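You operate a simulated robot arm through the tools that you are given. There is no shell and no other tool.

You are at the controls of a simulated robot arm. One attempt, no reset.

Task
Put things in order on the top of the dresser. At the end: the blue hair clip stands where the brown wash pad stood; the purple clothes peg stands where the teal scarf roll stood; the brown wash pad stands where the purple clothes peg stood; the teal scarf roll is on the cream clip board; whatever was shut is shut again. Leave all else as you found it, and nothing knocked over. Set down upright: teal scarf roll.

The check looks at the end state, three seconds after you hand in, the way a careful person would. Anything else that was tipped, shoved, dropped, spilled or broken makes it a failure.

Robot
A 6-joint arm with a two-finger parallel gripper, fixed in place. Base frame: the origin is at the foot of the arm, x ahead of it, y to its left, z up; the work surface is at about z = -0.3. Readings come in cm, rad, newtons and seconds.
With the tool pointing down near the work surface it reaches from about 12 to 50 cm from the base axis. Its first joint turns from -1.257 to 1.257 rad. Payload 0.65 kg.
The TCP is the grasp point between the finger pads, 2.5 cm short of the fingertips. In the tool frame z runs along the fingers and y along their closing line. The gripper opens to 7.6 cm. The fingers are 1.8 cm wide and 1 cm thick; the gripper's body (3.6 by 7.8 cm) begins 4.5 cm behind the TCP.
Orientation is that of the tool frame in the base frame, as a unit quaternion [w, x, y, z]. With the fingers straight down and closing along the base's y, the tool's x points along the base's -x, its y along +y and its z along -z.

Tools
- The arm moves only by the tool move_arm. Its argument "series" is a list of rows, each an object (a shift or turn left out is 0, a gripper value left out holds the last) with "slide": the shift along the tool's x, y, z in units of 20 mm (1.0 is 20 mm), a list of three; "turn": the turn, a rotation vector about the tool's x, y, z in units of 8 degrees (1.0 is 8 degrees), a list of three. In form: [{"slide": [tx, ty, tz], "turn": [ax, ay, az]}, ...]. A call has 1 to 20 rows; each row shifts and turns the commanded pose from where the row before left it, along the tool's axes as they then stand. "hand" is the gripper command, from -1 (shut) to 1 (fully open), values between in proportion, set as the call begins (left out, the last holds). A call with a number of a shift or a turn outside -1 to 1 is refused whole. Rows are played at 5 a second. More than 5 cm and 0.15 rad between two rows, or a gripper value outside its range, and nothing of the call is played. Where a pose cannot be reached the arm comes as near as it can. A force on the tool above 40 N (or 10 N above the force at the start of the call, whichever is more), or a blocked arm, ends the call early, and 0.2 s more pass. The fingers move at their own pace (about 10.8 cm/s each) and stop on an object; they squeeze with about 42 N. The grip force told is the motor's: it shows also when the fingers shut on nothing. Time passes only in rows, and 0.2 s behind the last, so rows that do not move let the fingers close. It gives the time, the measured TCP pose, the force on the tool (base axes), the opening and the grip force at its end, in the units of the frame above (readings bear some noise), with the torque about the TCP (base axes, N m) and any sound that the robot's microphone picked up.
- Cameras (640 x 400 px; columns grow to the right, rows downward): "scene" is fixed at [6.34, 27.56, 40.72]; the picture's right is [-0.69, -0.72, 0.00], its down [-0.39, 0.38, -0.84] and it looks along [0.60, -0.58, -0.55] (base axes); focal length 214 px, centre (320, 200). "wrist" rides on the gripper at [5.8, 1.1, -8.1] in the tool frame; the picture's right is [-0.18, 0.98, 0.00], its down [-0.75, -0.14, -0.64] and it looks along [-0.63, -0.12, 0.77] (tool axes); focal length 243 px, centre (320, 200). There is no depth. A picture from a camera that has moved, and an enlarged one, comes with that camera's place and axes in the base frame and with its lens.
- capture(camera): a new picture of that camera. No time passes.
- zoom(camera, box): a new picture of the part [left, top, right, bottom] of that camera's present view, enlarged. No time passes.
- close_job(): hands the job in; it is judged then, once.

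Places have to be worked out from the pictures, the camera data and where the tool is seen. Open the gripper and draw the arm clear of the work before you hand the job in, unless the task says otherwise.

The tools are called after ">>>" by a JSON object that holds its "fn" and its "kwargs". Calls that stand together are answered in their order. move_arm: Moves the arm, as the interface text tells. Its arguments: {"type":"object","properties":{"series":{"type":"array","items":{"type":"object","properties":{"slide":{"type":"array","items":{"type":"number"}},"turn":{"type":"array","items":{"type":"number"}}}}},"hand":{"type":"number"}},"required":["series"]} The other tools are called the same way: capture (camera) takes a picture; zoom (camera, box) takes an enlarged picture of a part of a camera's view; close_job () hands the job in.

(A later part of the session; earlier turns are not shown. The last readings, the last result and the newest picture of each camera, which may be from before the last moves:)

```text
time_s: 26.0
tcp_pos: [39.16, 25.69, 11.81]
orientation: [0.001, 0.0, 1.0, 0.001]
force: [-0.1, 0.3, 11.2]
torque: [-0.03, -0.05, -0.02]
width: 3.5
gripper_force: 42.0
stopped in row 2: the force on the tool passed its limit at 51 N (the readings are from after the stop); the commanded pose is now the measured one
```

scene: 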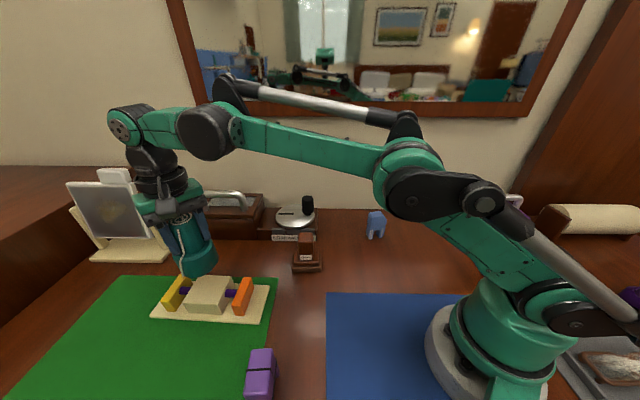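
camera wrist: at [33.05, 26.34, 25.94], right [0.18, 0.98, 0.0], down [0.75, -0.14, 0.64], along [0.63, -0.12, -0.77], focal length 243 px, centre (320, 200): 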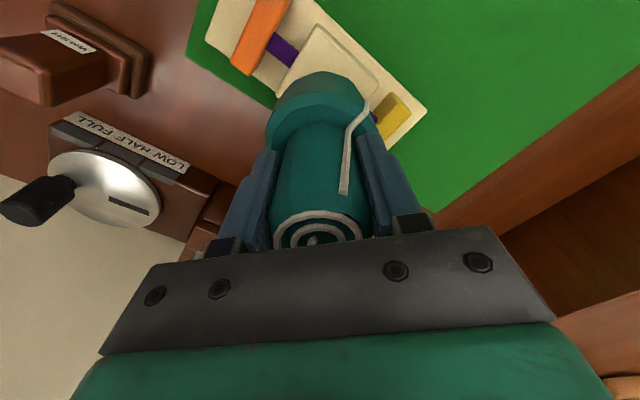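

Contact was made on the block (z 11.8). I open the fingers gently and check that the roll stands.

>>> {"fn": "move_arm", "kwargs": {"series": [{"slide": [0, 0, 0]}, {"slide": [0, 0, 0]}, {"slide": [0, 0, 0]}], "hand": 0.7}}

>>> {"fn": "zoom", "kwargs": {"camera": "scene", "box": [150, 220, 270, 330]}}

>>> {"fn": "capture", "kwargs": {"camera": "wrist"}}

```text
time_s: 26.8
tcp_pos: [39.32, 25.71, 11.82]
orientation: [0.0, 0.0, 1.0, 0.001]
force: [0.7, 0.1, -0.3]
torque: [0.02, -0.01, -0.05]
width: 6.43
gripper_force: 0.2
```

```text
3.64 times, centred on (210, 275) of scene
camera zoom: at [6.34, 27.56, 40.72], right [-0.69, -0.72, 0.0], down [-0.39, 0.38, -0.84], along [0.6, -0.58, -0.55], focal length 780 px, centre (720, -73)
```

zoom: 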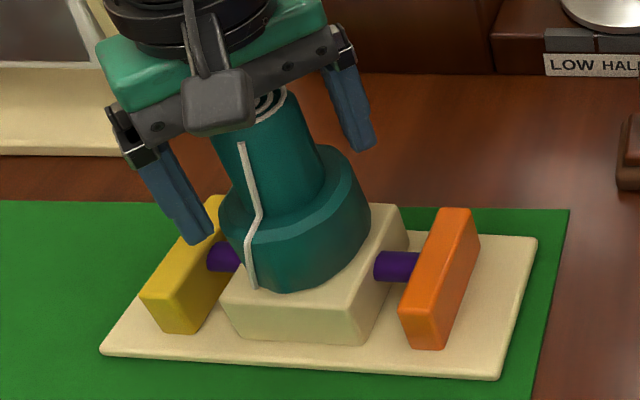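

```text
taken
camera wrist: at [33.27, 26.75, 19.78], right [0.18, 0.98, 0.0], down [0.75, -0.14, 0.64], along [0.63, -0.12, -0.77], focal length 243 px, centre (320, 200)
```

wrist: 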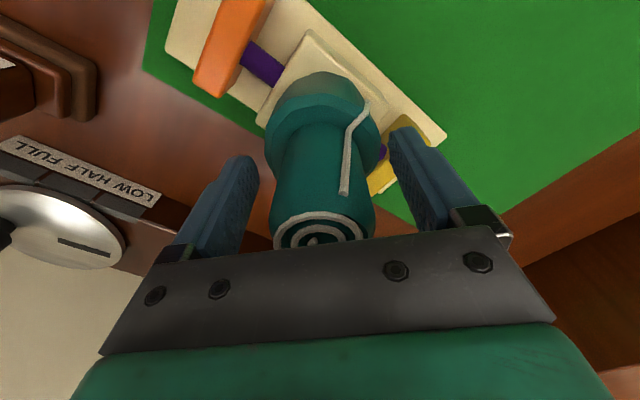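

The roll stands on the block. I lift straight up clear of it.

>>> {"fn": "move_arm", "kwargs": {"series": [{"slide": [0, 0, -0.5]}, {"slide": [0, 0, -0.8]}, {"slide": [0, 0, -1]}, {"slide": [0, 0, -1]}, {"slide": [0, 0, -1]}, {"slide": [0, 0, -0.9]}], "hand": 0.7}}

>>> {"fn": "capture", "kwargs": {"camera": "wrist"}}

>>> {"fn": "capture", "kwargs": {"camera": "scene"}}

```text
time_s: 28.2
tcp_pos: [38.47, 25.45, 20.65]
orientation: [0.002, -0.001, 1.0, 0.001]
force: [-0.2, -0.2, 0.3]
torque: [-0.01, -0.02, 0.01]
width: 6.47
gripper_force: 0.0
out of reach, approached as far as the arm can: row 5, 6
```

```text
taken
camera wrist: at [32.65, 26.5, 28.74], right [0.18, 0.98, 0.0], down [0.75, -0.14, 0.64], along [0.63, -0.12, -0.77], focal length 243 px, centre (320, 200)
```

wrist: 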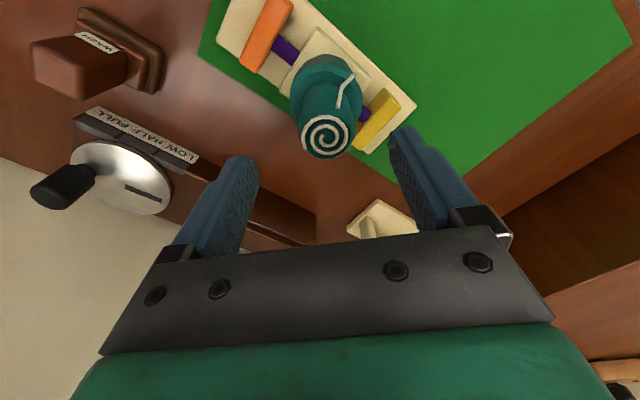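

```text
taken
```

scene: 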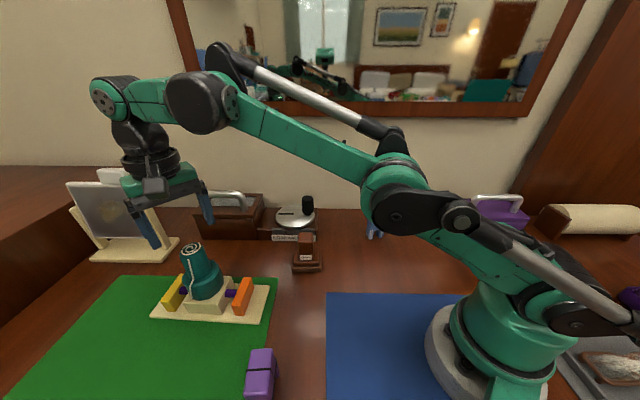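

The roll stands upright on the cream board. I retreat toward the peg and yaw the hand so that the camera sees the peg from the front side.

>>> {"fn": "move_arm", "kwargs": {"series": [{"slide": [0.97, 0.42, 0]}, {"slide": [0.97, 0.42, 0]}, {"slide": [0.97, 0.42, 0]}, {"slide": [0.97, 0.42, 0]}, {"slide": [0.97, 0.42, 0]}, {"slide": [0.97, 0.42, 0]}, {"slide": [0.97, 0.42, 0]}, {"slide": [0.97, 0.42, 0]}, {"slide": [0.97, 0.42, 0]}, {"turn": [0, 0, 1]}, {"turn": [0, 0, 1]}, {"turn": [0, 0, 1]}, {"turn": [0, 0, 1]}, {"turn": [0, 0, 1]}, {"turn": [0, 0, 1]}, {"turn": [0, 0, 1]}, {"turn": [0, 0, 1]}, {"turn": [0, 0, 1]}, {"turn": [0, 0, 1]}], "hand": 1}}

>>> {"fn": "capture", "kwargs": {"camera": "wrist"}}

>>> {"fn": "capture", "kwargs": {"camera": "scene"}}

```text
time_s: 32.2
tcp_pos: [21.12, 32.83, 20.87]
orientation: [0.0, 0.644, 0.765, 0.001]
force: [1.0, 0.6, -0.1]
torque: [0.0, -0.02, 0.01]
width: 7.61
gripper_force: 0.1
```

```text
taken
camera wrist: at [21.16, 38.76, 28.84], right [1.0, -0.01, 0.0], down [-0.01, -0.77, 0.64], along [-0.01, -0.64, -0.77], focal length 243 px, centre (320, 200)
```

wrist: 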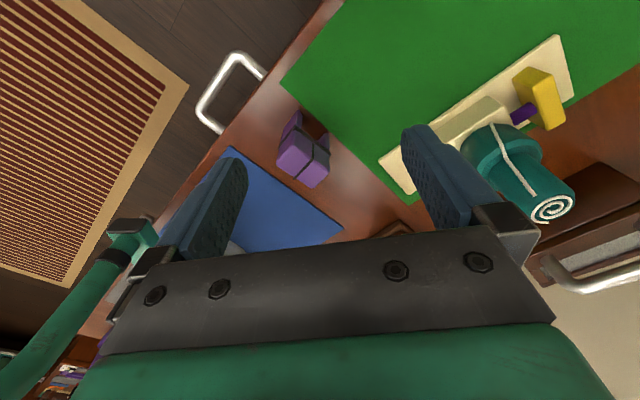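

```text
taken
```

scene: 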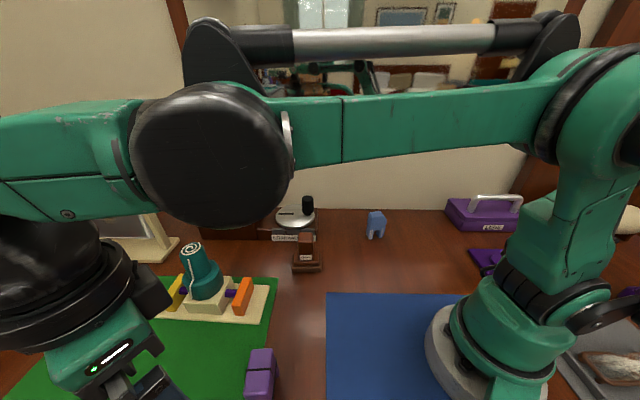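

Now I zoom on the peg from this side.

>>> {"fn": "zoom", "kwargs": {"camera": "wrist", "box": [240, 80, 380, 200]}}

>>> {"fn": "zoom", "kwargs": {"camera": "wrist", "box": [400, 20, 600, 240]}}

```text
3.33 times, centred on (310, 140) of wrist
camera zoom: at [21.16, 38.76, 28.84], right [1.0, -0.01, 0.0], down [-0.01, -0.77, 0.64], along [-0.01, -0.64, -0.77], focal length 809 px, centre (353, 400)
```

zoom: 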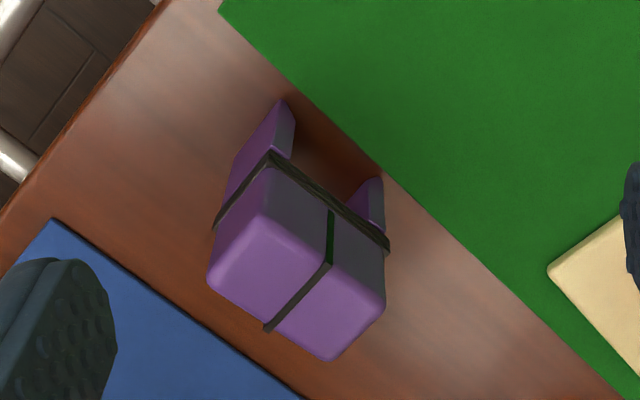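

```text
1.82 times, centred on (500, 130) of wrist
camera zoom: at [21.16, 38.76, 28.84], right [1.0, -0.01, 0.0], down [-0.01, -0.77, 0.64], along [-0.01, -0.64, -0.77], focal length 441 px, centre (-7, 327)
```

zoom: 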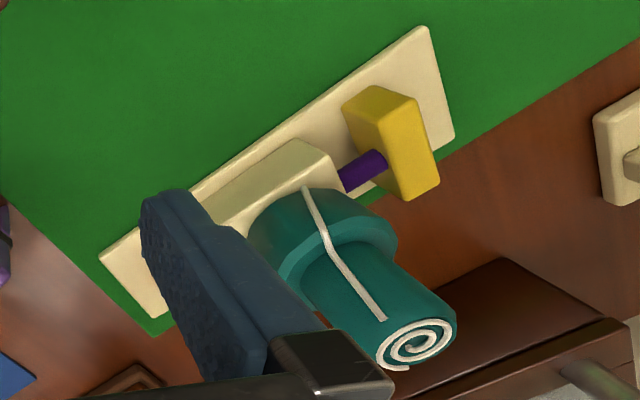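

The peg is an arch-like block about 4.6×2.9 cm, top at z≈8.2, centre about (19.3, 25.9), long axis along (0.745, -0.667), with legs below z≈4.5. I turn the hand so its closing line lies along that long axis (yaw −48°) and go above the peg.

>>> {"fn": "move_arm", "kwargs": {"series": [{"turn": [0, 0, -1]}, {"turn": [0, 0, -1]}, {"turn": [0, 0, -1]}, {"turn": [0, 0, -1]}, {"turn": [0, 0, -1]}, {"turn": [0, 0, -1]}, {"turn": [0, 0, -1]}, {"turn": [0, 0, -1]}, {"turn": [0, 0, -1]}, {"turn": [0, 0, -1]}, {"turn": [0, 0, -1]}, {"turn": [0, 0, -1]}, {"turn": [0, 0, -1]}, {"turn": [0, 0, -1]}, {"turn": [0, 0, -1]}, {"turn": [0, 0, -1]}, {"slide": [0.79, -0.41, 0]}, {"slide": [0.79, -0.41, 0]}, {"slide": [0.79, -0.41, 0]}, {"slide": [0.79, -0.41, 0]}], "hand": 1}}

>>> {"fn": "capture", "kwargs": {"camera": "wrist"}}

>>> {"fn": "zoom", "kwargs": {"camera": "wrist", "box": [220, 20, 430, 220]}}

```text
time_s: 36.4
tcp_pos: [19.47, 25.97, 20.98]
orientation: [0.0, -0.408, 0.913, 0.0]
force: [0.6, -0.5, 0.1]
torque: [-0.01, 0.02, 0.02]
width: 7.58
gripper_force: 0.1
```

```text
taken
camera wrist: at [14.55, 22.35, 28.94], right [-0.61, 0.79, 0.0], down [0.61, 0.47, 0.64], along [0.51, 0.39, -0.76], focal length 243 px, centre (320, 200)
```

wrist: 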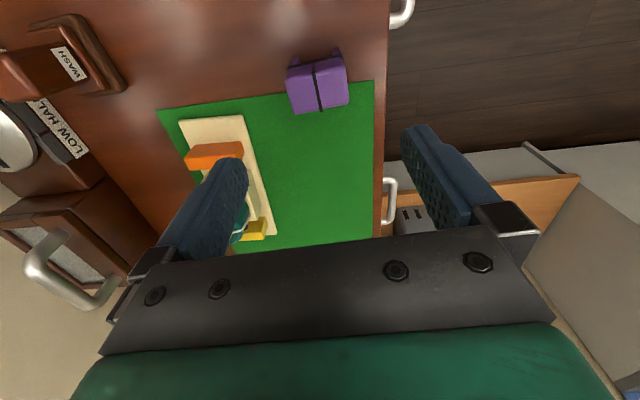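

```text
2.00 times, centred on (325, 120) of wrist
camera zoom: at [14.55, 22.35, 28.94], right [-0.61, 0.79, 0.0], down [0.61, 0.47, 0.64], along [0.51, 0.39, -0.76], focal length 485 px, centre (310, 360)
```

zoom: 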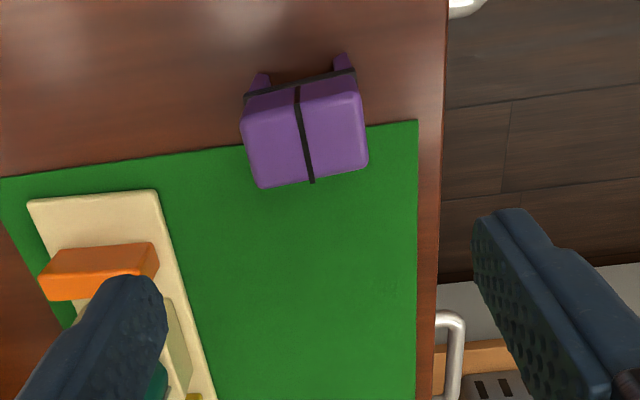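

The peg centre recomputes to (19.2, 25.75), its long axis matching the closing line. I descend to just above it and look again.

>>> {"fn": "move_arm", "kwargs": {"series": [{"slide": [0.17, 0.03, 0.9]}, {"slide": [0, 0, 1]}, {"slide": [0, 0, 1]}, {"slide": [0, 0, 1]}, {"slide": [0, 0, 0.6]}, {"slide": [0, 0, 0]}], "hand": 1}}

>>> {"fn": "capture", "kwargs": {"camera": "wrist"}}

>>> {"fn": "zoom", "kwargs": {"camera": "scene", "box": [180, 280, 340, 400]}}

```text
time_s: 37.8
tcp_pos: [19.28, 25.85, 11.61]
orientation: [0.001, -0.408, 0.913, 0.001]
force: [-0.7, 0.2, 0.9]
torque: [-0.01, -0.02, -0.03]
width: 7.6
gripper_force: 0.1
```

```text
taken
camera wrist: at [14.47, 22.24, 19.74], right [-0.61, 0.79, 0.0], down [0.61, 0.47, 0.64], along [0.51, 0.39, -0.77], focal length 243 px, centre (320, 200)
```

wrist: 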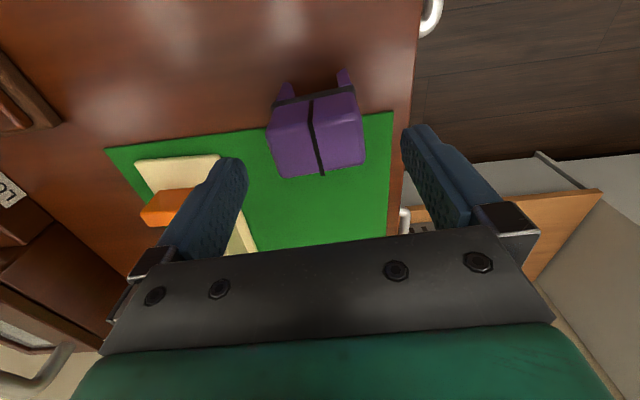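

```text
3.33 times, centred on (260, 340) of scene
camera zoom: at [6.34, 27.56, 40.72], right [-0.69, -0.72, 0.0], down [-0.39, 0.38, -0.84], along [0.6, -0.58, -0.55], focal length 715 px, centre (520, -267)
```

zoom: 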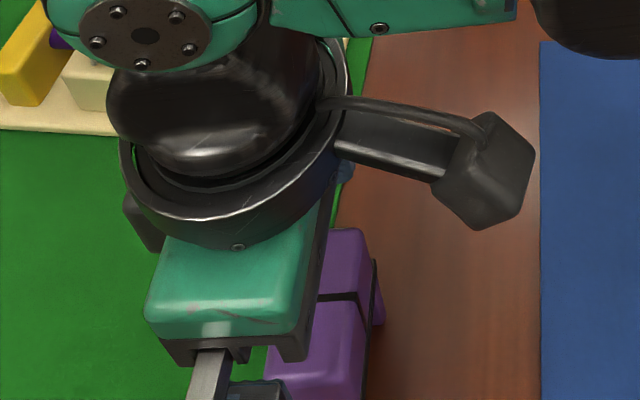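

The peg sits well centred between the fingers. I descend to z≈7.6 and check before closing.

>>> {"fn": "move_arm", "kwargs": {"series": [{"slide": [0.1, -0.02, 0.5]}, {"slide": [0, 0, 0.5]}, {"slide": [0, 0, 0.5]}, {"slide": [0, 0, 0.5]}, {"slide": [0, 0, 0]}], "hand": 1}}

>>> {"fn": "capture", "kwargs": {"camera": "wrist"}}

```text
time_s: 39.0
tcp_pos: [19.16, 25.77, 7.75]
orientation: [0.0, -0.408, 0.913, 0.0]
force: [0.7, 0.7, 0.1]
torque: [0.03, 0.01, 0.01]
width: 7.57
gripper_force: 0.1
```

```text
taken
camera wrist: at [14.2, 22.14, 15.83], right [-0.61, 0.79, 0.0], down [0.61, 0.47, 0.64], along [0.51, 0.39, -0.77], focal length 243 px, centre (320, 200)
```

wrist: 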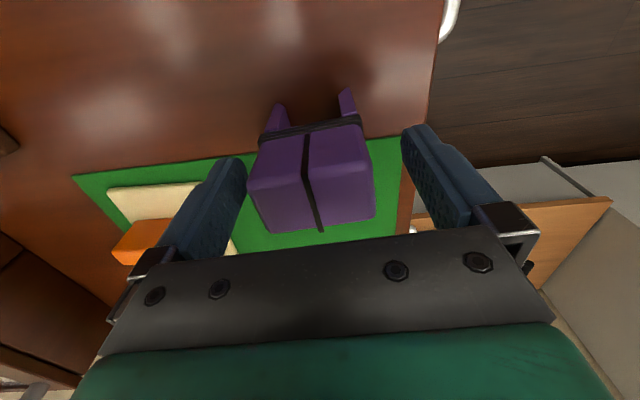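

The peg looks rotated about 3° relative to the hand, so I turn by that much and then close.

>>> {"fn": "move_arm", "kwargs": {"series": [{"turn": [0, 0, -0.38]}, {"slide": [0, 0, 0]}], "hand": 1}}

>>> {"fn": "move_arm", "kwargs": {"series": [{"slide": [0, 0, 0]}, {"slide": [0, 0, 0]}, {"slide": [0, 0, 0]}, {"slide": [0, 0, 0]}], "hand": -1}}

>>> {"fn": "capture", "kwargs": {"camera": "wrist"}}

```text
time_s: 39.6
tcp_pos: [18.98, 25.79, 7.78]
orientation: [0.001, -0.432, 0.902, 0.0]
force: [0.7, 0.9, 0.1]
torque: [-0.02, -0.01, 0.01]
width: 7.6
gripper_force: 0.0
```

```text
time_s: 40.6
tcp_pos: [18.92, 25.75, 7.86]
orientation: [0.001, -0.432, 0.902, 0.0]
force: [0.6, 0.3, 3.0]
torque: [-0.08, -0.06, -0.02]
width: 4.81
gripper_force: 41.7
```

```text
taken
camera wrist: at [14.37, 21.85, 15.85], right [-0.65, 0.76, 0.0], down [0.58, 0.5, 0.64], along [0.49, 0.42, -0.76], focal length 243 px, centre (320, 200)
```

wrist: 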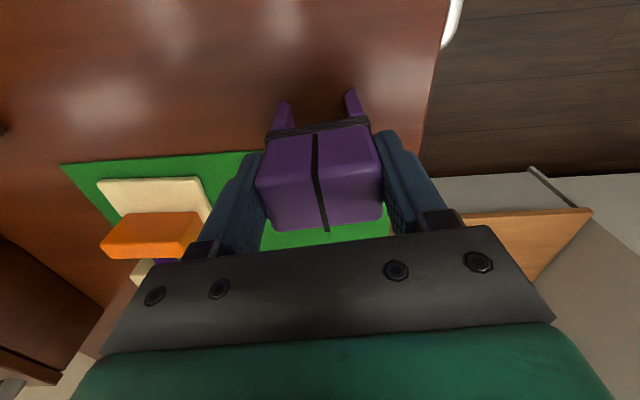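

The peg is gripped (4.81 cm). I lift it 13 cm and check the hold.

>>> {"fn": "move_arm", "kwargs": {"series": [{"slide": [0, 0, -0.4]}, {"slide": [0, 0, -0.8]}, {"slide": [0, 0, -1]}, {"slide": [0, 0, -1]}, {"slide": [0, 0, -1]}, {"slide": [0, 0, -1]}, {"slide": [0, 0, -1]}, {"slide": [0, 0, -0.3]}], "hand": -1}}

>>> {"fn": "capture", "kwargs": {"camera": "wrist"}}

>>> {"fn": "capture", "kwargs": {"camera": "scene"}}

```text
time_s: 42.4
tcp_pos: [18.85, 25.49, 20.74]
orientation: [0.001, -0.432, 0.902, 0.001]
force: [0.4, -0.9, -0.8]
torque: [-0.05, -0.01, 0.02]
width: 4.78
gripper_force: 41.9
```

```text
taken
camera wrist: at [14.38, 21.65, 28.78], right [-0.65, 0.76, 0.0], down [0.58, 0.5, 0.64], along [0.49, 0.42, -0.76], focal length 243 px, centre (320, 200)
```

wrist: 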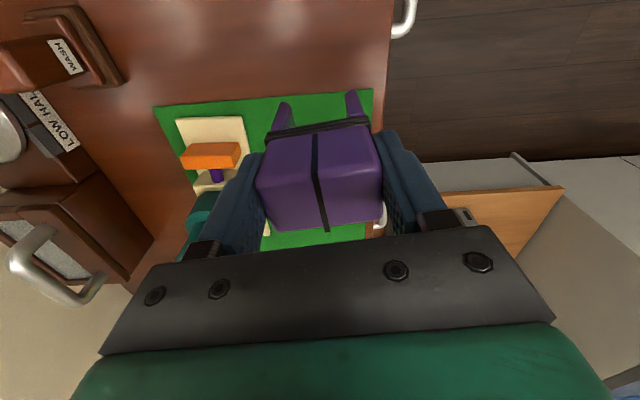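

```text
taken
```

scene: 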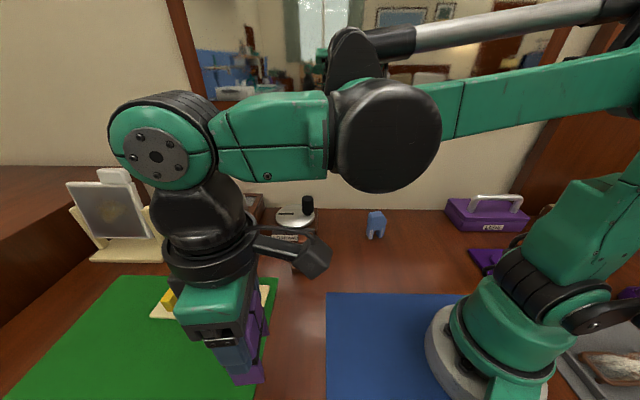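

The peg is held steady. I carry it to above the roll's former spot at (21.9, -2.55).

>>> {"fn": "move_arm", "kwargs": {"series": [{"slide": [0.836, -0.833, 0]}, {"slide": [0.836, -0.833, 0]}, {"slide": [0.836, -0.833, 0]}, {"slide": [0.836, -0.833, 0]}, {"slide": [0.836, -0.833, 0]}, {"slide": [0.836, -0.833, 0]}, {"slide": [0.836, -0.833, 0]}, {"slide": [0.836, -0.833, 0]}, {"slide": [0.836, -0.833, 0]}, {"slide": [0.836, -0.833, 0]}, {"slide": [0.836, -0.833, 0]}, {"slide": [0.836, -0.833, 0]}, {"slide": [0, 0, 0]}], "hand": -1}}

>>> {"fn": "capture", "kwargs": {"camera": "wrist"}}

>>> {"fn": "capture", "kwargs": {"camera": "scene"}}

```text
time_s: 45.2
tcp_pos: [21.88, -2.25, 20.65]
orientation: [0.0, -0.432, 0.902, 0.0]
force: [-0.3, 0.0, 0.1]
torque: [0.03, -0.01, 0.01]
width: 4.8
gripper_force: 42.4
```

```text
taken
camera wrist: at [17.27, -6.17, 28.76], right [-0.65, 0.76, 0.0], down [0.58, 0.5, 0.64], along [0.49, 0.42, -0.77], focal length 243 px, centre (320, 200)
```

wrist: 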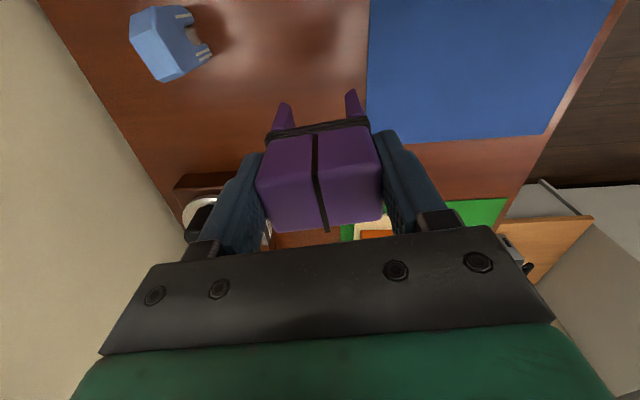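

```text
taken
```

scene: 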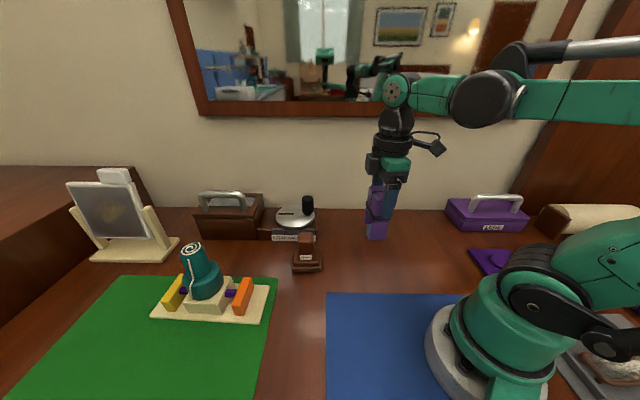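

I correct 3 mm and lower the peg to just above the table.

>>> {"fn": "move_arm", "kwargs": {"series": [{"slide": [0.12, -0.09, 0.8]}, {"slide": [0, 0, 1]}, {"slide": [0, 0, 1]}, {"slide": [0, 0, 1]}, {"slide": [0, 0, 1]}, {"slide": [0, 0, 0.8]}, {"slide": [0, 0, 0.45]}, {"slide": [0, 0, 0]}], "hand": -1}}

>>> {"fn": "zoom", "kwargs": {"camera": "scene", "box": [310, 180, 450, 300]}}

```text
time_s: 47.0
tcp_pos: [21.99, -2.8, 8.6]
orientation: [0.001, -0.432, 0.902, 0.001]
force: [0.1, 0.4, -0.1]
torque: [-0.02, -0.01, 0.0]
width: 4.76
gripper_force: 41.9
```

```text
3.33 times, centred on (380, 240) of scene
camera zoom: at [6.34, 27.56, 40.72], right [-0.69, -0.72, 0.0], down [-0.39, 0.38, -0.84], along [0.6, -0.58, -0.55], focal length 715 px, centre (120, 67)
```

zoom: 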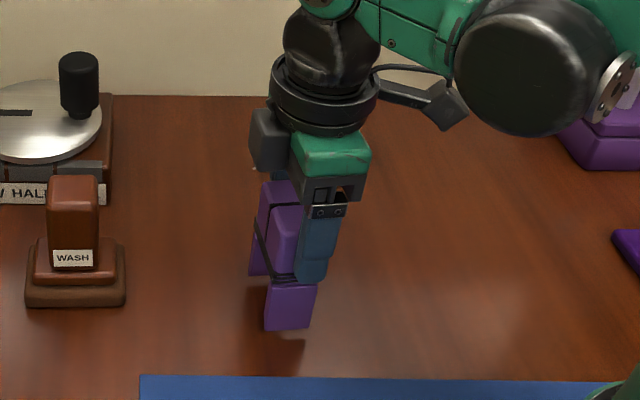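

The peg hovers just above the table. I lower the last 7 mm in small steps.

>>> {"fn": "move_arm", "kwargs": {"series": [{"slide": [-0.06, 0.05, 0.12]}, {"slide": [0, 0, 0.1]}, {"slide": [0, 0, 0.06]}, {"slide": [0, 0, 0.05]}, {"slide": [0, 0, 0]}], "hand": -1}}

```text
time_s: 48.2
tcp_pos: [21.89, -2.73, 8.07]
orientation: [0.001, -0.432, 0.902, 0.0]
force: [0.0, -0.4, -0.4]
torque: [-0.02, 0.02, -0.02]
width: 4.78
gripper_force: 42.3
```

No contact yet at z 8.07; I continue with millimetre steps.

>>> {"fn": "move_arm", "kwargs": {"series": [{"slide": [0, 0, 0.06]}, {"slide": [0, 0, 0.05]}, {"slide": [0, 0, 0]}], "hand": -1}}

>>> {"fn": "zoom", "kwargs": {"camera": "scene", "box": [330, 200, 430, 290]}}

```text
time_s: 49.0
tcp_pos: [22.04, -2.7, 7.8]
orientation: [0.0, -0.432, 0.902, 0.001]
force: [-0.4, 1.3, 13.3]
torque: [0.11, 0.05, -0.01]
width: 4.81
gripper_force: 41.8
```

```text
4.44 times, centred on (380, 245) of scene
camera zoom: at [6.34, 27.56, 40.72], right [-0.69, -0.72, 0.0], down [-0.39, 0.38, -0.84], along [0.6, -0.58, -0.55], focal length 953 px, centre (53, 0)
```

zoom: 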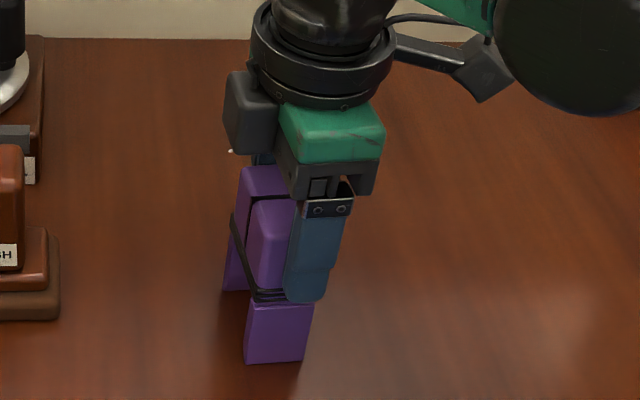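

Contact at z 7.8 with 13 N upward: the peg stands on the table. I open the fingers.

>>> {"fn": "move_arm", "kwargs": {"series": [{"slide": [0, 0, 0]}, {"slide": [0, 0, 0]}, {"slide": [0, 0, 0]}], "hand": 1}}

>>> {"fn": "move_arm", "kwargs": {"series": [{"slide": [0, 0, -0.5]}, {"slide": [0, 0, -1]}, {"slide": [0, 0, -1]}, {"slide": [0, 0, -1]}, {"slide": [0, 0, -1]}, {"slide": [0, 0, -1]}, {"slide": [0, 0, -1]}], "hand": 1}}

>>> {"fn": "capture", "kwargs": {"camera": "wrist"}}

>>> {"fn": "capture", "kwargs": {"camera": "scene"}}

```text
time_s: 49.8
tcp_pos: [21.79, -2.65, 7.81]
orientation: [0.001, -0.431, 0.902, 0.001]
force: [0.6, 0.6, -0.8]
torque: [-0.01, -0.01, 0.03]
width: 7.58
gripper_force: 0.2
```

```text
time_s: 51.4
tcp_pos: [22.16, -2.54, 20.92]
orientation: [0.001, -0.432, 0.902, 0.001]
force: [-0.2, 0.7, 0.2]
torque: [0.01, 0.0, -0.03]
width: 7.59
gripper_force: 0.1
```

```text
taken
camera wrist: at [17.53, -6.37, 28.98], right [-0.65, 0.76, 0.0], down [0.58, 0.5, 0.64], along [0.49, 0.42, -0.77], focal length 243 px, centre (320, 200)
```

wrist: 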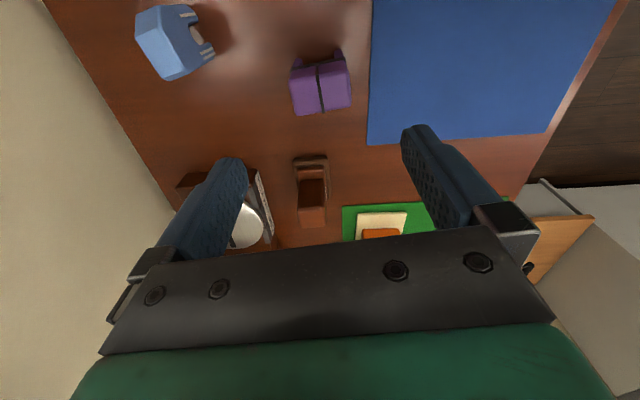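

```text
taken
```

scene: 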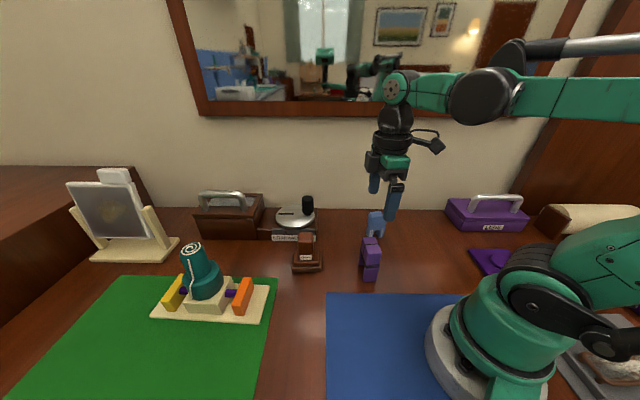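

The peg stands at the roll's old spot. Now I examine the brown wash pad from both cameras.

>>> {"fn": "zoom", "kwargs": {"camera": "wrist", "box": [240, 130, 400, 250]}}

>>> {"fn": "zoom", "kwargs": {"camera": "scene", "box": [270, 190, 350, 280]}}

>>> {"fn": "zoom", "kwargs": {"camera": "wrist", "box": [110, 0, 370, 130]}}

```text
3.33 times, centred on (320, 190) of wrist
camera zoom: at [17.53, -6.37, 28.98], right [-0.65, 0.76, 0.0], down [0.58, 0.5, 0.64], along [0.49, 0.42, -0.77], focal length 809 px, centre (320, 233)
```

zoom: 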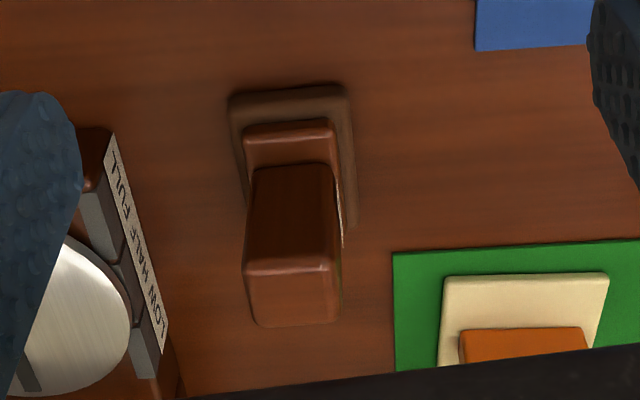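

```text
4.44 times, centred on (310, 235) of scene
camera zoom: at [6.34, 27.56, 40.72], right [-0.69, -0.72, 0.0], down [-0.39, 0.38, -0.84], along [0.6, -0.58, -0.55], focal length 953 px, centre (364, 44)
```

zoom: 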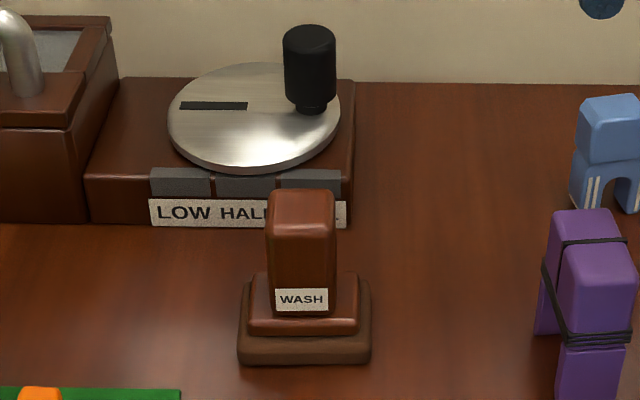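

```text
2.46 times, centred on (240, 65) of wrist
camera zoom: at [17.53, -6.37, 28.98], right [-0.65, 0.76, 0.0], down [0.58, 0.5, 0.64], along [0.49, 0.42, -0.77], focal length 597 px, centre (517, 532)
```

zoom: 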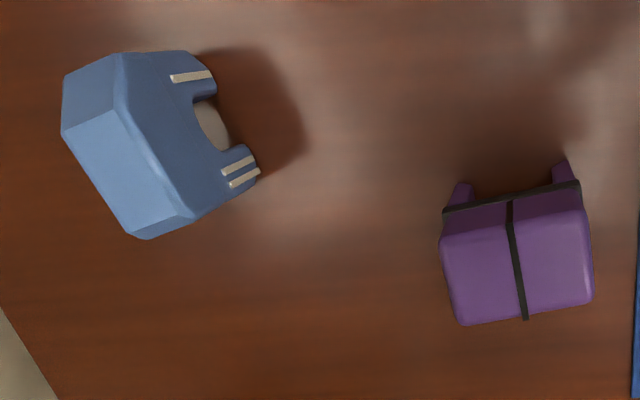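

The wash pad's handle top triangulates to (33.2, 5.8, 8.7); the handle is about 3×3 cm on a 6.7×5 cm base aligned with the wall. I turn 5° and go above it.

>>> {"fn": "move_arm", "kwargs": {"series": [{"turn": [0, 0, 0.62]}, {"slide": [-0.855, -0.137, 0]}, {"slide": [-0.855, -0.137, 0]}, {"slide": [-0.855, -0.137, 0]}, {"slide": [-0.855, -0.137, 0]}, {"slide": [-0.855, -0.137, 0]}, {"slide": [-0.855, -0.137, 0]}, {"slide": [-0.855, -0.137, 0]}, {"slide": [-0.855, -0.137, 0]}, {"slide": [0, 0, 1]}, {"slide": [0, 0, 1]}, {"slide": [0, 0, 0]}], "hand": 1}}

>>> {"fn": "capture", "kwargs": {"camera": "wrist"}}

>>> {"fn": "zoom", "kwargs": {"camera": "wrist", "box": [240, 30, 400, 210]}}

```text
time_s: 54.0
tcp_pos: [33.06, 5.61, 16.98]
orientation: [0.001, -0.392, 0.92, 0.001]
force: [-0.7, 0.4, -0.7]
torque: [0.02, -0.02, -0.01]
width: 7.59
gripper_force: 0.1
```

```text
taken
camera wrist: at [28.12, 2.1, 25.03], right [-0.58, 0.81, 0.0], down [0.62, 0.45, 0.64], along [0.52, 0.38, -0.77], focal length 243 px, centre (320, 200)
```

wrist: 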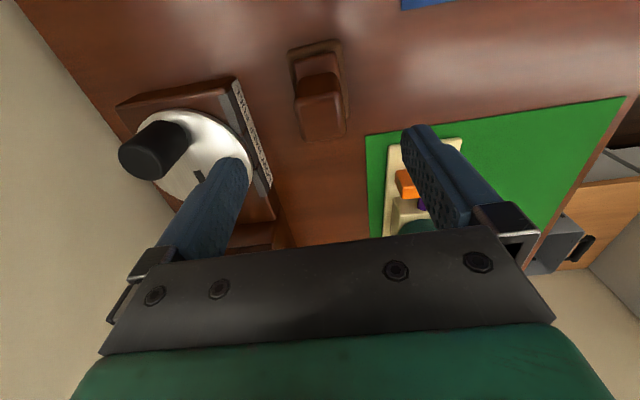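

```text
2.22 times, centred on (320, 120) of wrist
camera zoom: at [28.12, 2.1, 25.03], right [-0.58, 0.81, 0.0], down [0.62, 0.45, 0.64], along [0.52, 0.38, -0.77], focal length 539 px, centre (320, 378)
```

zoom: 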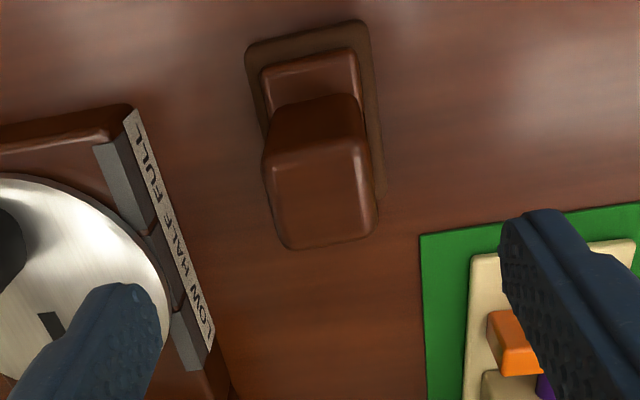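

The handle centre refines to (33.25, 5.9) and the fingers line up with it. I descend to z≈6.5.

>>> {"fn": "move_arm", "kwargs": {"series": [{"slide": [-0.17, 0.03, 0.7]}, {"slide": [0, 0, 0.9]}, {"slide": [0, 0, 0.9]}, {"slide": [0, 0, 0.9]}, {"slide": [0, 0, 0.9]}, {"slide": [0, 0, 0.9]}, {"slide": [0, 0, 0]}], "hand": 1}}

>>> {"fn": "capture", "kwargs": {"camera": "wrist"}}

>>> {"fn": "zoom", "kwargs": {"camera": "scene", "box": [250, 160, 380, 290]}}

```text
time_s: 55.6
tcp_pos: [33.24, 5.95, 6.38]
orientation: [0.001, -0.393, 0.919, 0.0]
force: [0.1, 0.8, -0.6]
torque: [-0.01, -0.03, 0.0]
width: 7.58
gripper_force: 0.2
```

```text
taken
camera wrist: at [28.26, 2.43, 14.44], right [-0.58, 0.81, 0.0], down [0.62, 0.45, 0.64], along [0.52, 0.38, -0.77], focal length 243 px, centre (320, 200)
```

wrist: 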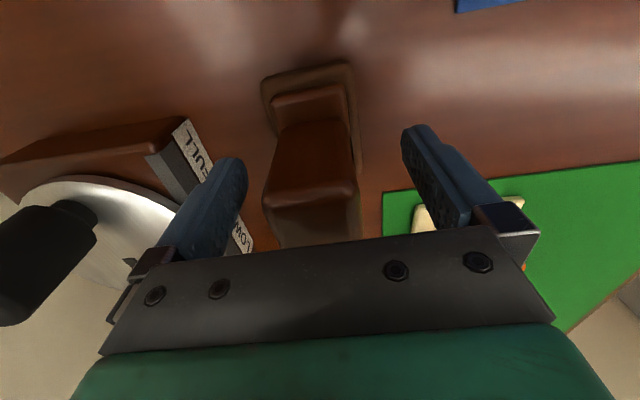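

```text
3.08 times, centred on (315, 225) of scene
camera zoom: at [6.34, 27.56, 40.72], right [-0.69, -0.72, 0.0], down [-0.39, 0.38, -0.84], along [0.6, -0.58, -0.55], focal length 660 px, centre (335, 123)
```

zoom: 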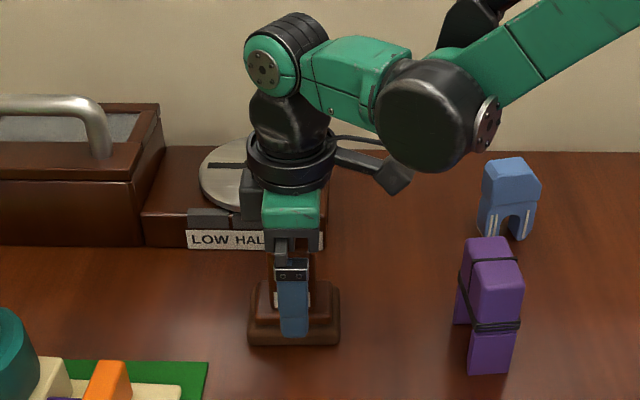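

Fingers straddle the handle with clear space to the dial device. I close on the handle.

>>> {"fn": "move_arm", "kwargs": {"series": [{"slide": [0, 0, 0]}, {"slide": [0, 0, 0]}, {"slide": [0, 0, 0]}, {"slide": [0, 0, 0]}], "hand": -1}}

>>> {"fn": "capture", "kwargs": {"camera": "wrist"}}

```text
time_s: 56.6
tcp_pos: [33.22, 5.9, 6.36]
orientation: [0.002, -0.392, 0.92, 0.001]
force: [-0.1, 0.0, 0.4]
torque: [-0.02, 0.0, -0.02]
width: 3.34
gripper_force: 41.7
```

```text
taken
camera wrist: at [28.25, 2.43, 14.46], right [-0.58, 0.81, 0.0], down [0.62, 0.45, 0.64], along [0.52, 0.38, -0.77], focal length 243 px, centre (320, 200)
```

wrist: 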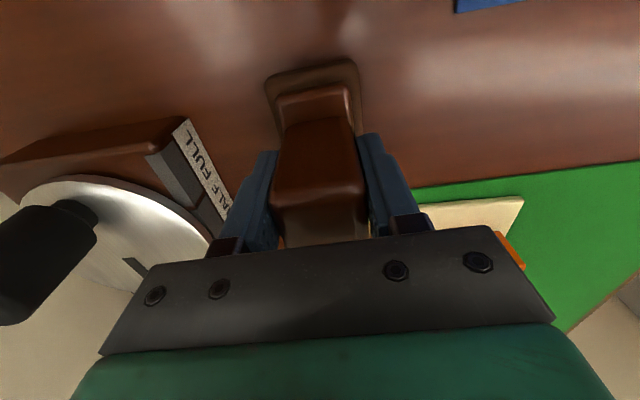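

Gripped at 3.34 cm. I lift the pad 14 cm and verify.

>>> {"fn": "move_arm", "kwargs": {"series": [{"slide": [0, 0, -0.3]}, {"slide": [0, 0, -0.7]}, {"slide": [0, 0, -1]}, {"slide": [0, 0, -1]}, {"slide": [0, 0, -1]}, {"slide": [0, 0, -1]}, {"slide": [0, 0, -1]}, {"slide": [0, 0, -1]}], "hand": -1}}

>>> {"fn": "capture", "kwargs": {"camera": "wrist"}}

>>> {"fn": "capture", "kwargs": {"camera": "scene"}}

```text
time_s: 58.4
tcp_pos: [33.27, 5.93, 20.54]
orientation: [0.001, -0.392, 0.92, 0.001]
force: [1.2, 0.0, -1.4]
torque: [0.0, -0.01, 0.03]
width: 3.35
gripper_force: 42.2
```

```text
taken
camera wrist: at [28.29, 2.42, 28.59], right [-0.58, 0.81, 0.0], down [0.62, 0.45, 0.64], along [0.52, 0.38, -0.77], focal length 243 px, centre (320, 200)
```

wrist: 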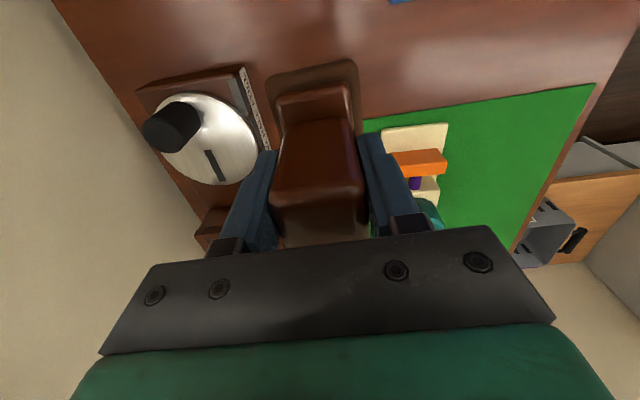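

```text
taken
```

scene: 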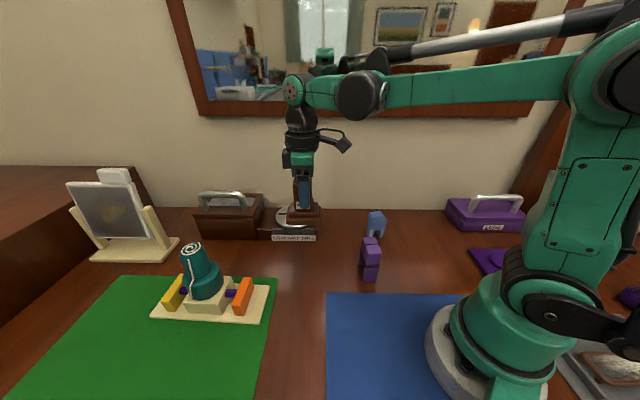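

The pad is held. The peg had stood just off the mat edge (mat edge lies 2.15 cm from the peg's centre), so I carry the pad there and turn it 90° so its narrow side faces the mat and it sits flat beside it.

>>> {"fn": "move_arm", "kwargs": {"series": [{"slide": [-0.165, 0.993, 0]}, {"slide": [-0.165, 0.993, 0]}, {"slide": [-0.165, 0.993, 0]}, {"slide": [-0.165, 0.993, 0]}, {"slide": [-0.165, 0.993, 0]}, {"slide": [-0.165, 0.993, 0]}, {"slide": [-0.165, 0.993, 0]}, {"slide": [-0.165, 0.993, 0]}, {"slide": [-0.165, 0.993, 0]}, {"slide": [-0.165, 0.993, 0]}, {"slide": [-0.165, 0.993, 0]}, {"slide": [-0.165, 0.993, 0]}, {"slide": [0, 0, 0]}], "hand": -1}}

>>> {"fn": "capture", "kwargs": {"camera": "wrist"}}

```text
time_s: 61.2
tcp_pos: [18.68, 25.39, 20.44]
orientation: [0.002, -0.392, 0.92, 0.001]
force: [0.0, 0.1, -1.0]
torque: [-0.02, -0.01, 0.02]
width: 3.36
gripper_force: 42.3
```

```text
taken
camera wrist: at [13.71, 21.91, 28.5], right [-0.58, 0.81, 0.0], down [0.62, 0.44, 0.64], along [0.52, 0.37, -0.76], focal length 243 px, centre (320, 200)
```

wrist: 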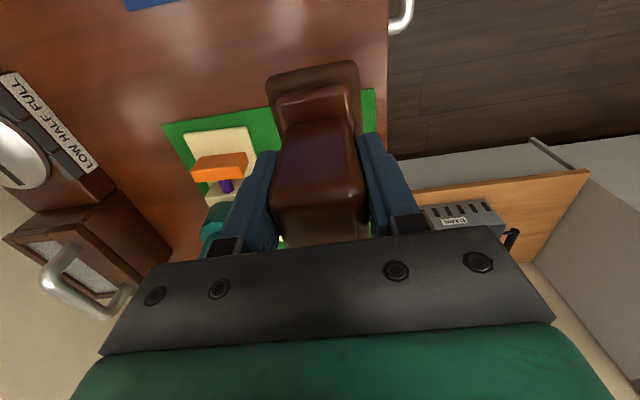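

Now above the peg's former spot; I rotate the pad 90° about the vertical.

>>> {"fn": "move_arm", "kwargs": {"series": [{"turn": [0, 0, 0.9375]}, {"turn": [0, 0, 0.9375]}, {"turn": [0, 0, 0.9375]}, {"turn": [0, 0, 0.9375]}, {"turn": [0, 0, 0.9375]}, {"turn": [0, 0, 0.9375]}, {"turn": [0, 0, 0.9375]}, {"turn": [0, 0, 0.9375]}, {"turn": [0, 0, 0.9375]}, {"turn": [0, 0, 0.9375]}, {"turn": [0, 0, 0.9375]}, {"turn": [0, 0, 0.9375]}, {"slide": [0, 0, 0]}], "hand": -1}}

>>> {"fn": "capture", "kwargs": {"camera": "wrist"}}

>>> {"fn": "capture", "kwargs": {"camera": "scene"}}

```text
time_s: 64.0
tcp_pos: [18.73, 25.47, 20.39]
orientation: [0.0, 0.373, 0.928, 0.0]
force: [-0.6, 0.9, -0.3]
torque: [0.0, -0.01, -0.02]
width: 3.34
gripper_force: 41.8
```

```text
taken
camera wrist: at [15.12, 30.13, 28.46], right [0.81, 0.58, 0.0], down [0.44, -0.62, 0.64], along [0.37, -0.52, -0.77], focal length 243 px, centre (320, 200)
```

wrist: 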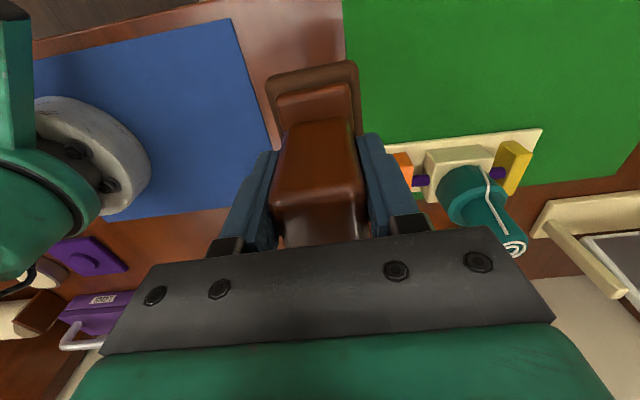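

```text
taken
```

scene: 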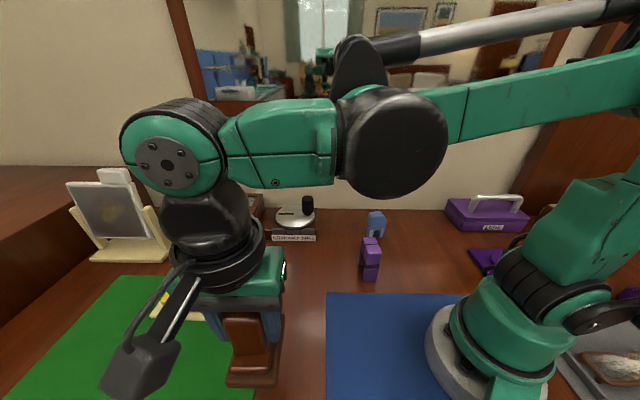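

The pad is rotated and hangs above its spot. I lower it to about 1 cm above the table.

>>> {"fn": "move_arm", "kwargs": {"series": [{"slide": [0, 0, 0.8]}, {"slide": [0, 0, 1]}, {"slide": [0, 0, 1]}, {"slide": [0, 0, 1]}, {"slide": [0, 0, 1]}, {"slide": [0, 0, 1]}, {"slide": [0, 0, 0.7]}, {"slide": [0, 0, 0]}], "hand": -1}}

>>> {"fn": "capture", "kwargs": {"camera": "wrist"}}

>>> {"fn": "zoom", "kwargs": {"camera": "scene", "box": [190, 290, 340, 400]}}

```text
time_s: 65.8
tcp_pos: [18.75, 25.47, 7.27]
orientation: [0.0, 0.374, 0.928, 0.0]
force: [0.4, -0.2, -1.0]
torque: [0.0, -0.02, -0.02]
width: 3.37
gripper_force: 42.1
```

```text
taken
camera wrist: at [15.27, 30.12, 15.34], right [0.81, 0.58, 0.0], down [0.45, -0.62, 0.64], along [0.37, -0.52, -0.77], focal length 243 px, centre (320, 200)
```

wrist: 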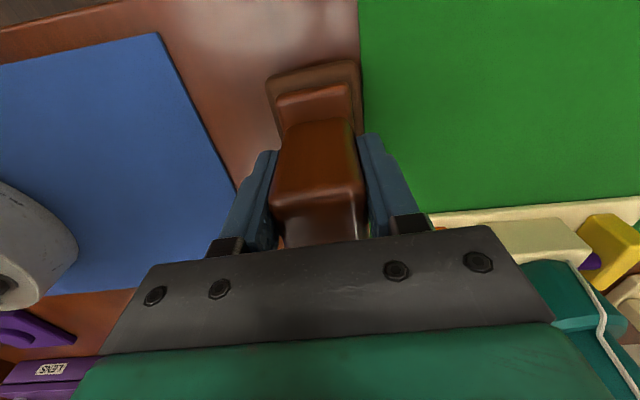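

```text
3.64 times, centred on (265, 345) of scene
camera zoom: at [6.34, 27.56, 40.72], right [-0.69, -0.72, 0.0], down [-0.39, 0.38, -0.84], along [0.6, -0.58, -0.55], focal length 780 px, centre (520, -327)
```

zoom: 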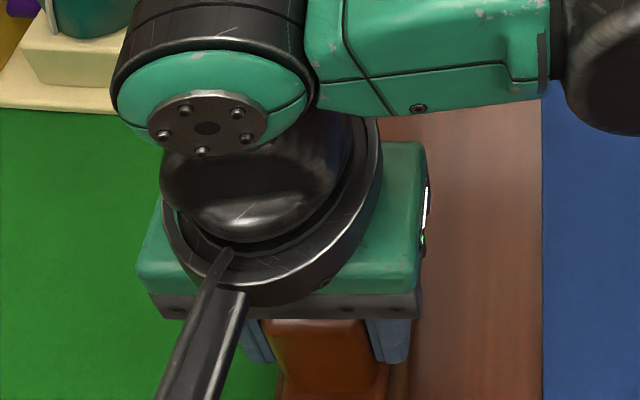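

The pad's base edge runs close to the mat edge; I zoom to judge any overlap.

>>> {"fn": "zoom", "kwargs": {"camera": "wrist", "box": [240, 30, 400, 150]}}

```text
3.33 times, centred on (320, 90) of wrist
camera zoom: at [15.27, 30.12, 15.34], right [0.81, 0.58, 0.0], down [0.45, -0.62, 0.64], along [0.37, -0.52, -0.77], focal length 809 px, centre (320, 567)
```

zoom: 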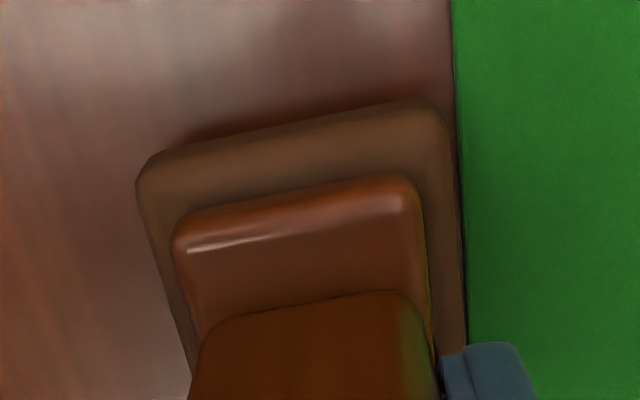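

Computed clearance to the mat edge is about 3 mm; I shift 1 mm more away and lower in small steps.

>>> {"fn": "move_arm", "kwargs": {"series": [{"slide": [0, -0.05, 0.15]}, {"slide": [0, 0, 0.12]}, {"slide": [0, 0, 0.07]}, {"slide": [0, 0, 0.05]}, {"slide": [0, 0, 0]}], "hand": -1}}

```text
time_s: 67.0
tcp_pos: [18.64, 25.21, 6.57]
orientation: [0.001, 0.373, 0.928, 0.001]
force: [-0.7, -0.3, -1.5]
torque: [-0.01, 0.02, -0.02]
width: 3.37
gripper_force: 42.0
```

Still free at z 6.57; I continue down by millimetres.

>>> {"fn": "move_arm", "kwargs": {"series": [{"slide": [0, 0, 0.05]}, {"slide": [0, 0, 0.05]}, {"slide": [0, 0, 0]}], "hand": -1}}

```text
time_s: 67.8
tcp_pos: [18.65, 25.11, 6.47]
orientation: [0.001, 0.373, 0.928, 0.0]
force: [0.6, -0.9, 6.1]
torque: [-0.29, -0.16, 0.02]
width: 3.37
gripper_force: 42.3
```

Light contact (6 N, slightly to one side, about 1 mm high). I press down one more millimetre so that it seats, then release.

>>> {"fn": "move_arm", "kwargs": {"series": [{"slide": [0, 0, 0.04]}, {"slide": [0, 0, 0]}], "hand": -1}}

>>> {"fn": "capture", "kwargs": {"camera": "wrist"}}

```text
time_s: 68.2
tcp_pos: [18.58, 25.22, 6.36]
orientation: [0.0, 0.373, 0.928, 0.001]
force: [-1.8, 0.1, 15.4]
torque: [-0.11, -0.08, -0.01]
width: 3.36
gripper_force: 42.0
stopped in row 2: the force on the tool passed its limit at 48 N (the readings are from after the stop); the commanded pose is now the measured one
```

```text
taken
camera wrist: at [15.12, 30.04, 14.45], right [0.81, 0.58, 0.0], down [0.45, -0.62, 0.64], along [0.37, -0.52, -0.77], focal length 243 px, centre (320, 200)
```

wrist: 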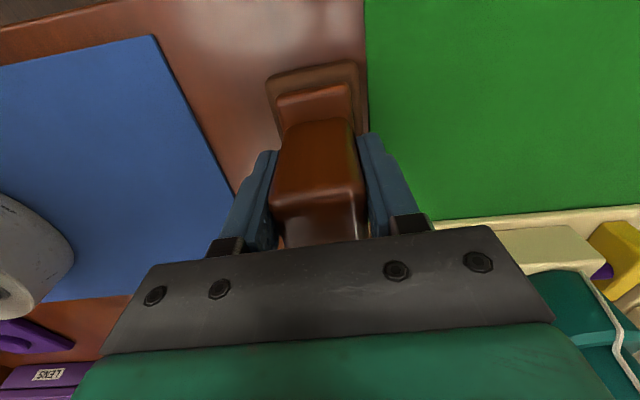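

The pad is seated (z 6.36, same as when grasped). I open the fingers, then lift away.

>>> {"fn": "move_arm", "kwargs": {"series": [{"slide": [0, 0, 0]}, {"slide": [0, 0, 0]}, {"slide": [0, 0, 0]}], "hand": 1}}

>>> {"fn": "move_arm", "kwargs": {"series": [{"slide": [0, 0, -0.5]}, {"slide": [0, 0, -1]}, {"slide": [0, 0, -1]}, {"slide": [0, 0, -1]}, {"slide": [0, 0, -1]}, {"slide": [0, 0, -1]}, {"slide": [0, 0, -1]}, {"slide": [0, 0, -0.5]}], "hand": 1}}

>>> {"fn": "capture", "kwargs": {"camera": "wrist"}}

>>> {"fn": "capture", "kwargs": {"camera": "scene"}}

```text
time_s: 69.0
tcp_pos: [18.63, 25.2, 6.43]
orientation: [0.0, 0.373, 0.928, 0.0]
force: [0.0, -0.5, -0.7]
torque: [-0.03, -0.01, 0.0]
width: 7.6
gripper_force: 0.0
```

```text
time_s: 70.8
tcp_pos: [18.68, 25.14, 20.59]
orientation: [0.001, 0.373, 0.928, 0.0]
force: [-1.0, -0.3, 0.4]
torque: [0.03, 0.0, -0.02]
width: 7.61
gripper_force: 0.0
```

```text
taken
camera wrist: at [15.07, 30.07, 28.61], right [0.81, 0.58, 0.0], down [0.45, -0.62, 0.64], along [0.37, -0.52, -0.77], focal length 243 px, centre (320, 200)
```

wrist: 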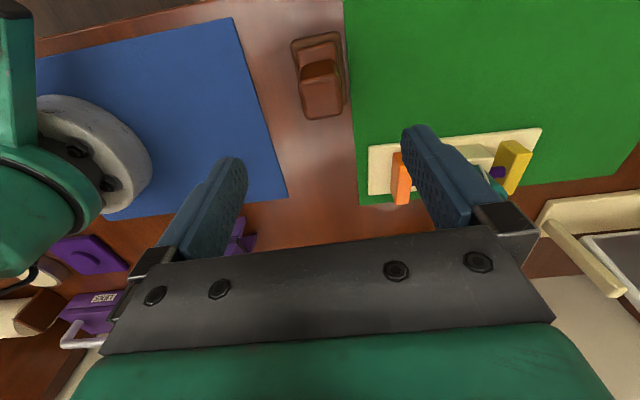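

```text
taken
```

scene: 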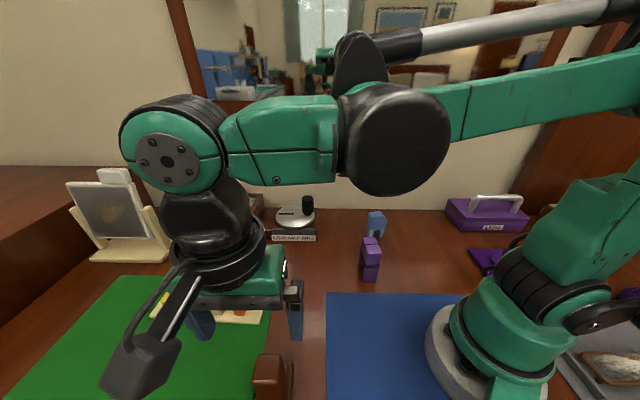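

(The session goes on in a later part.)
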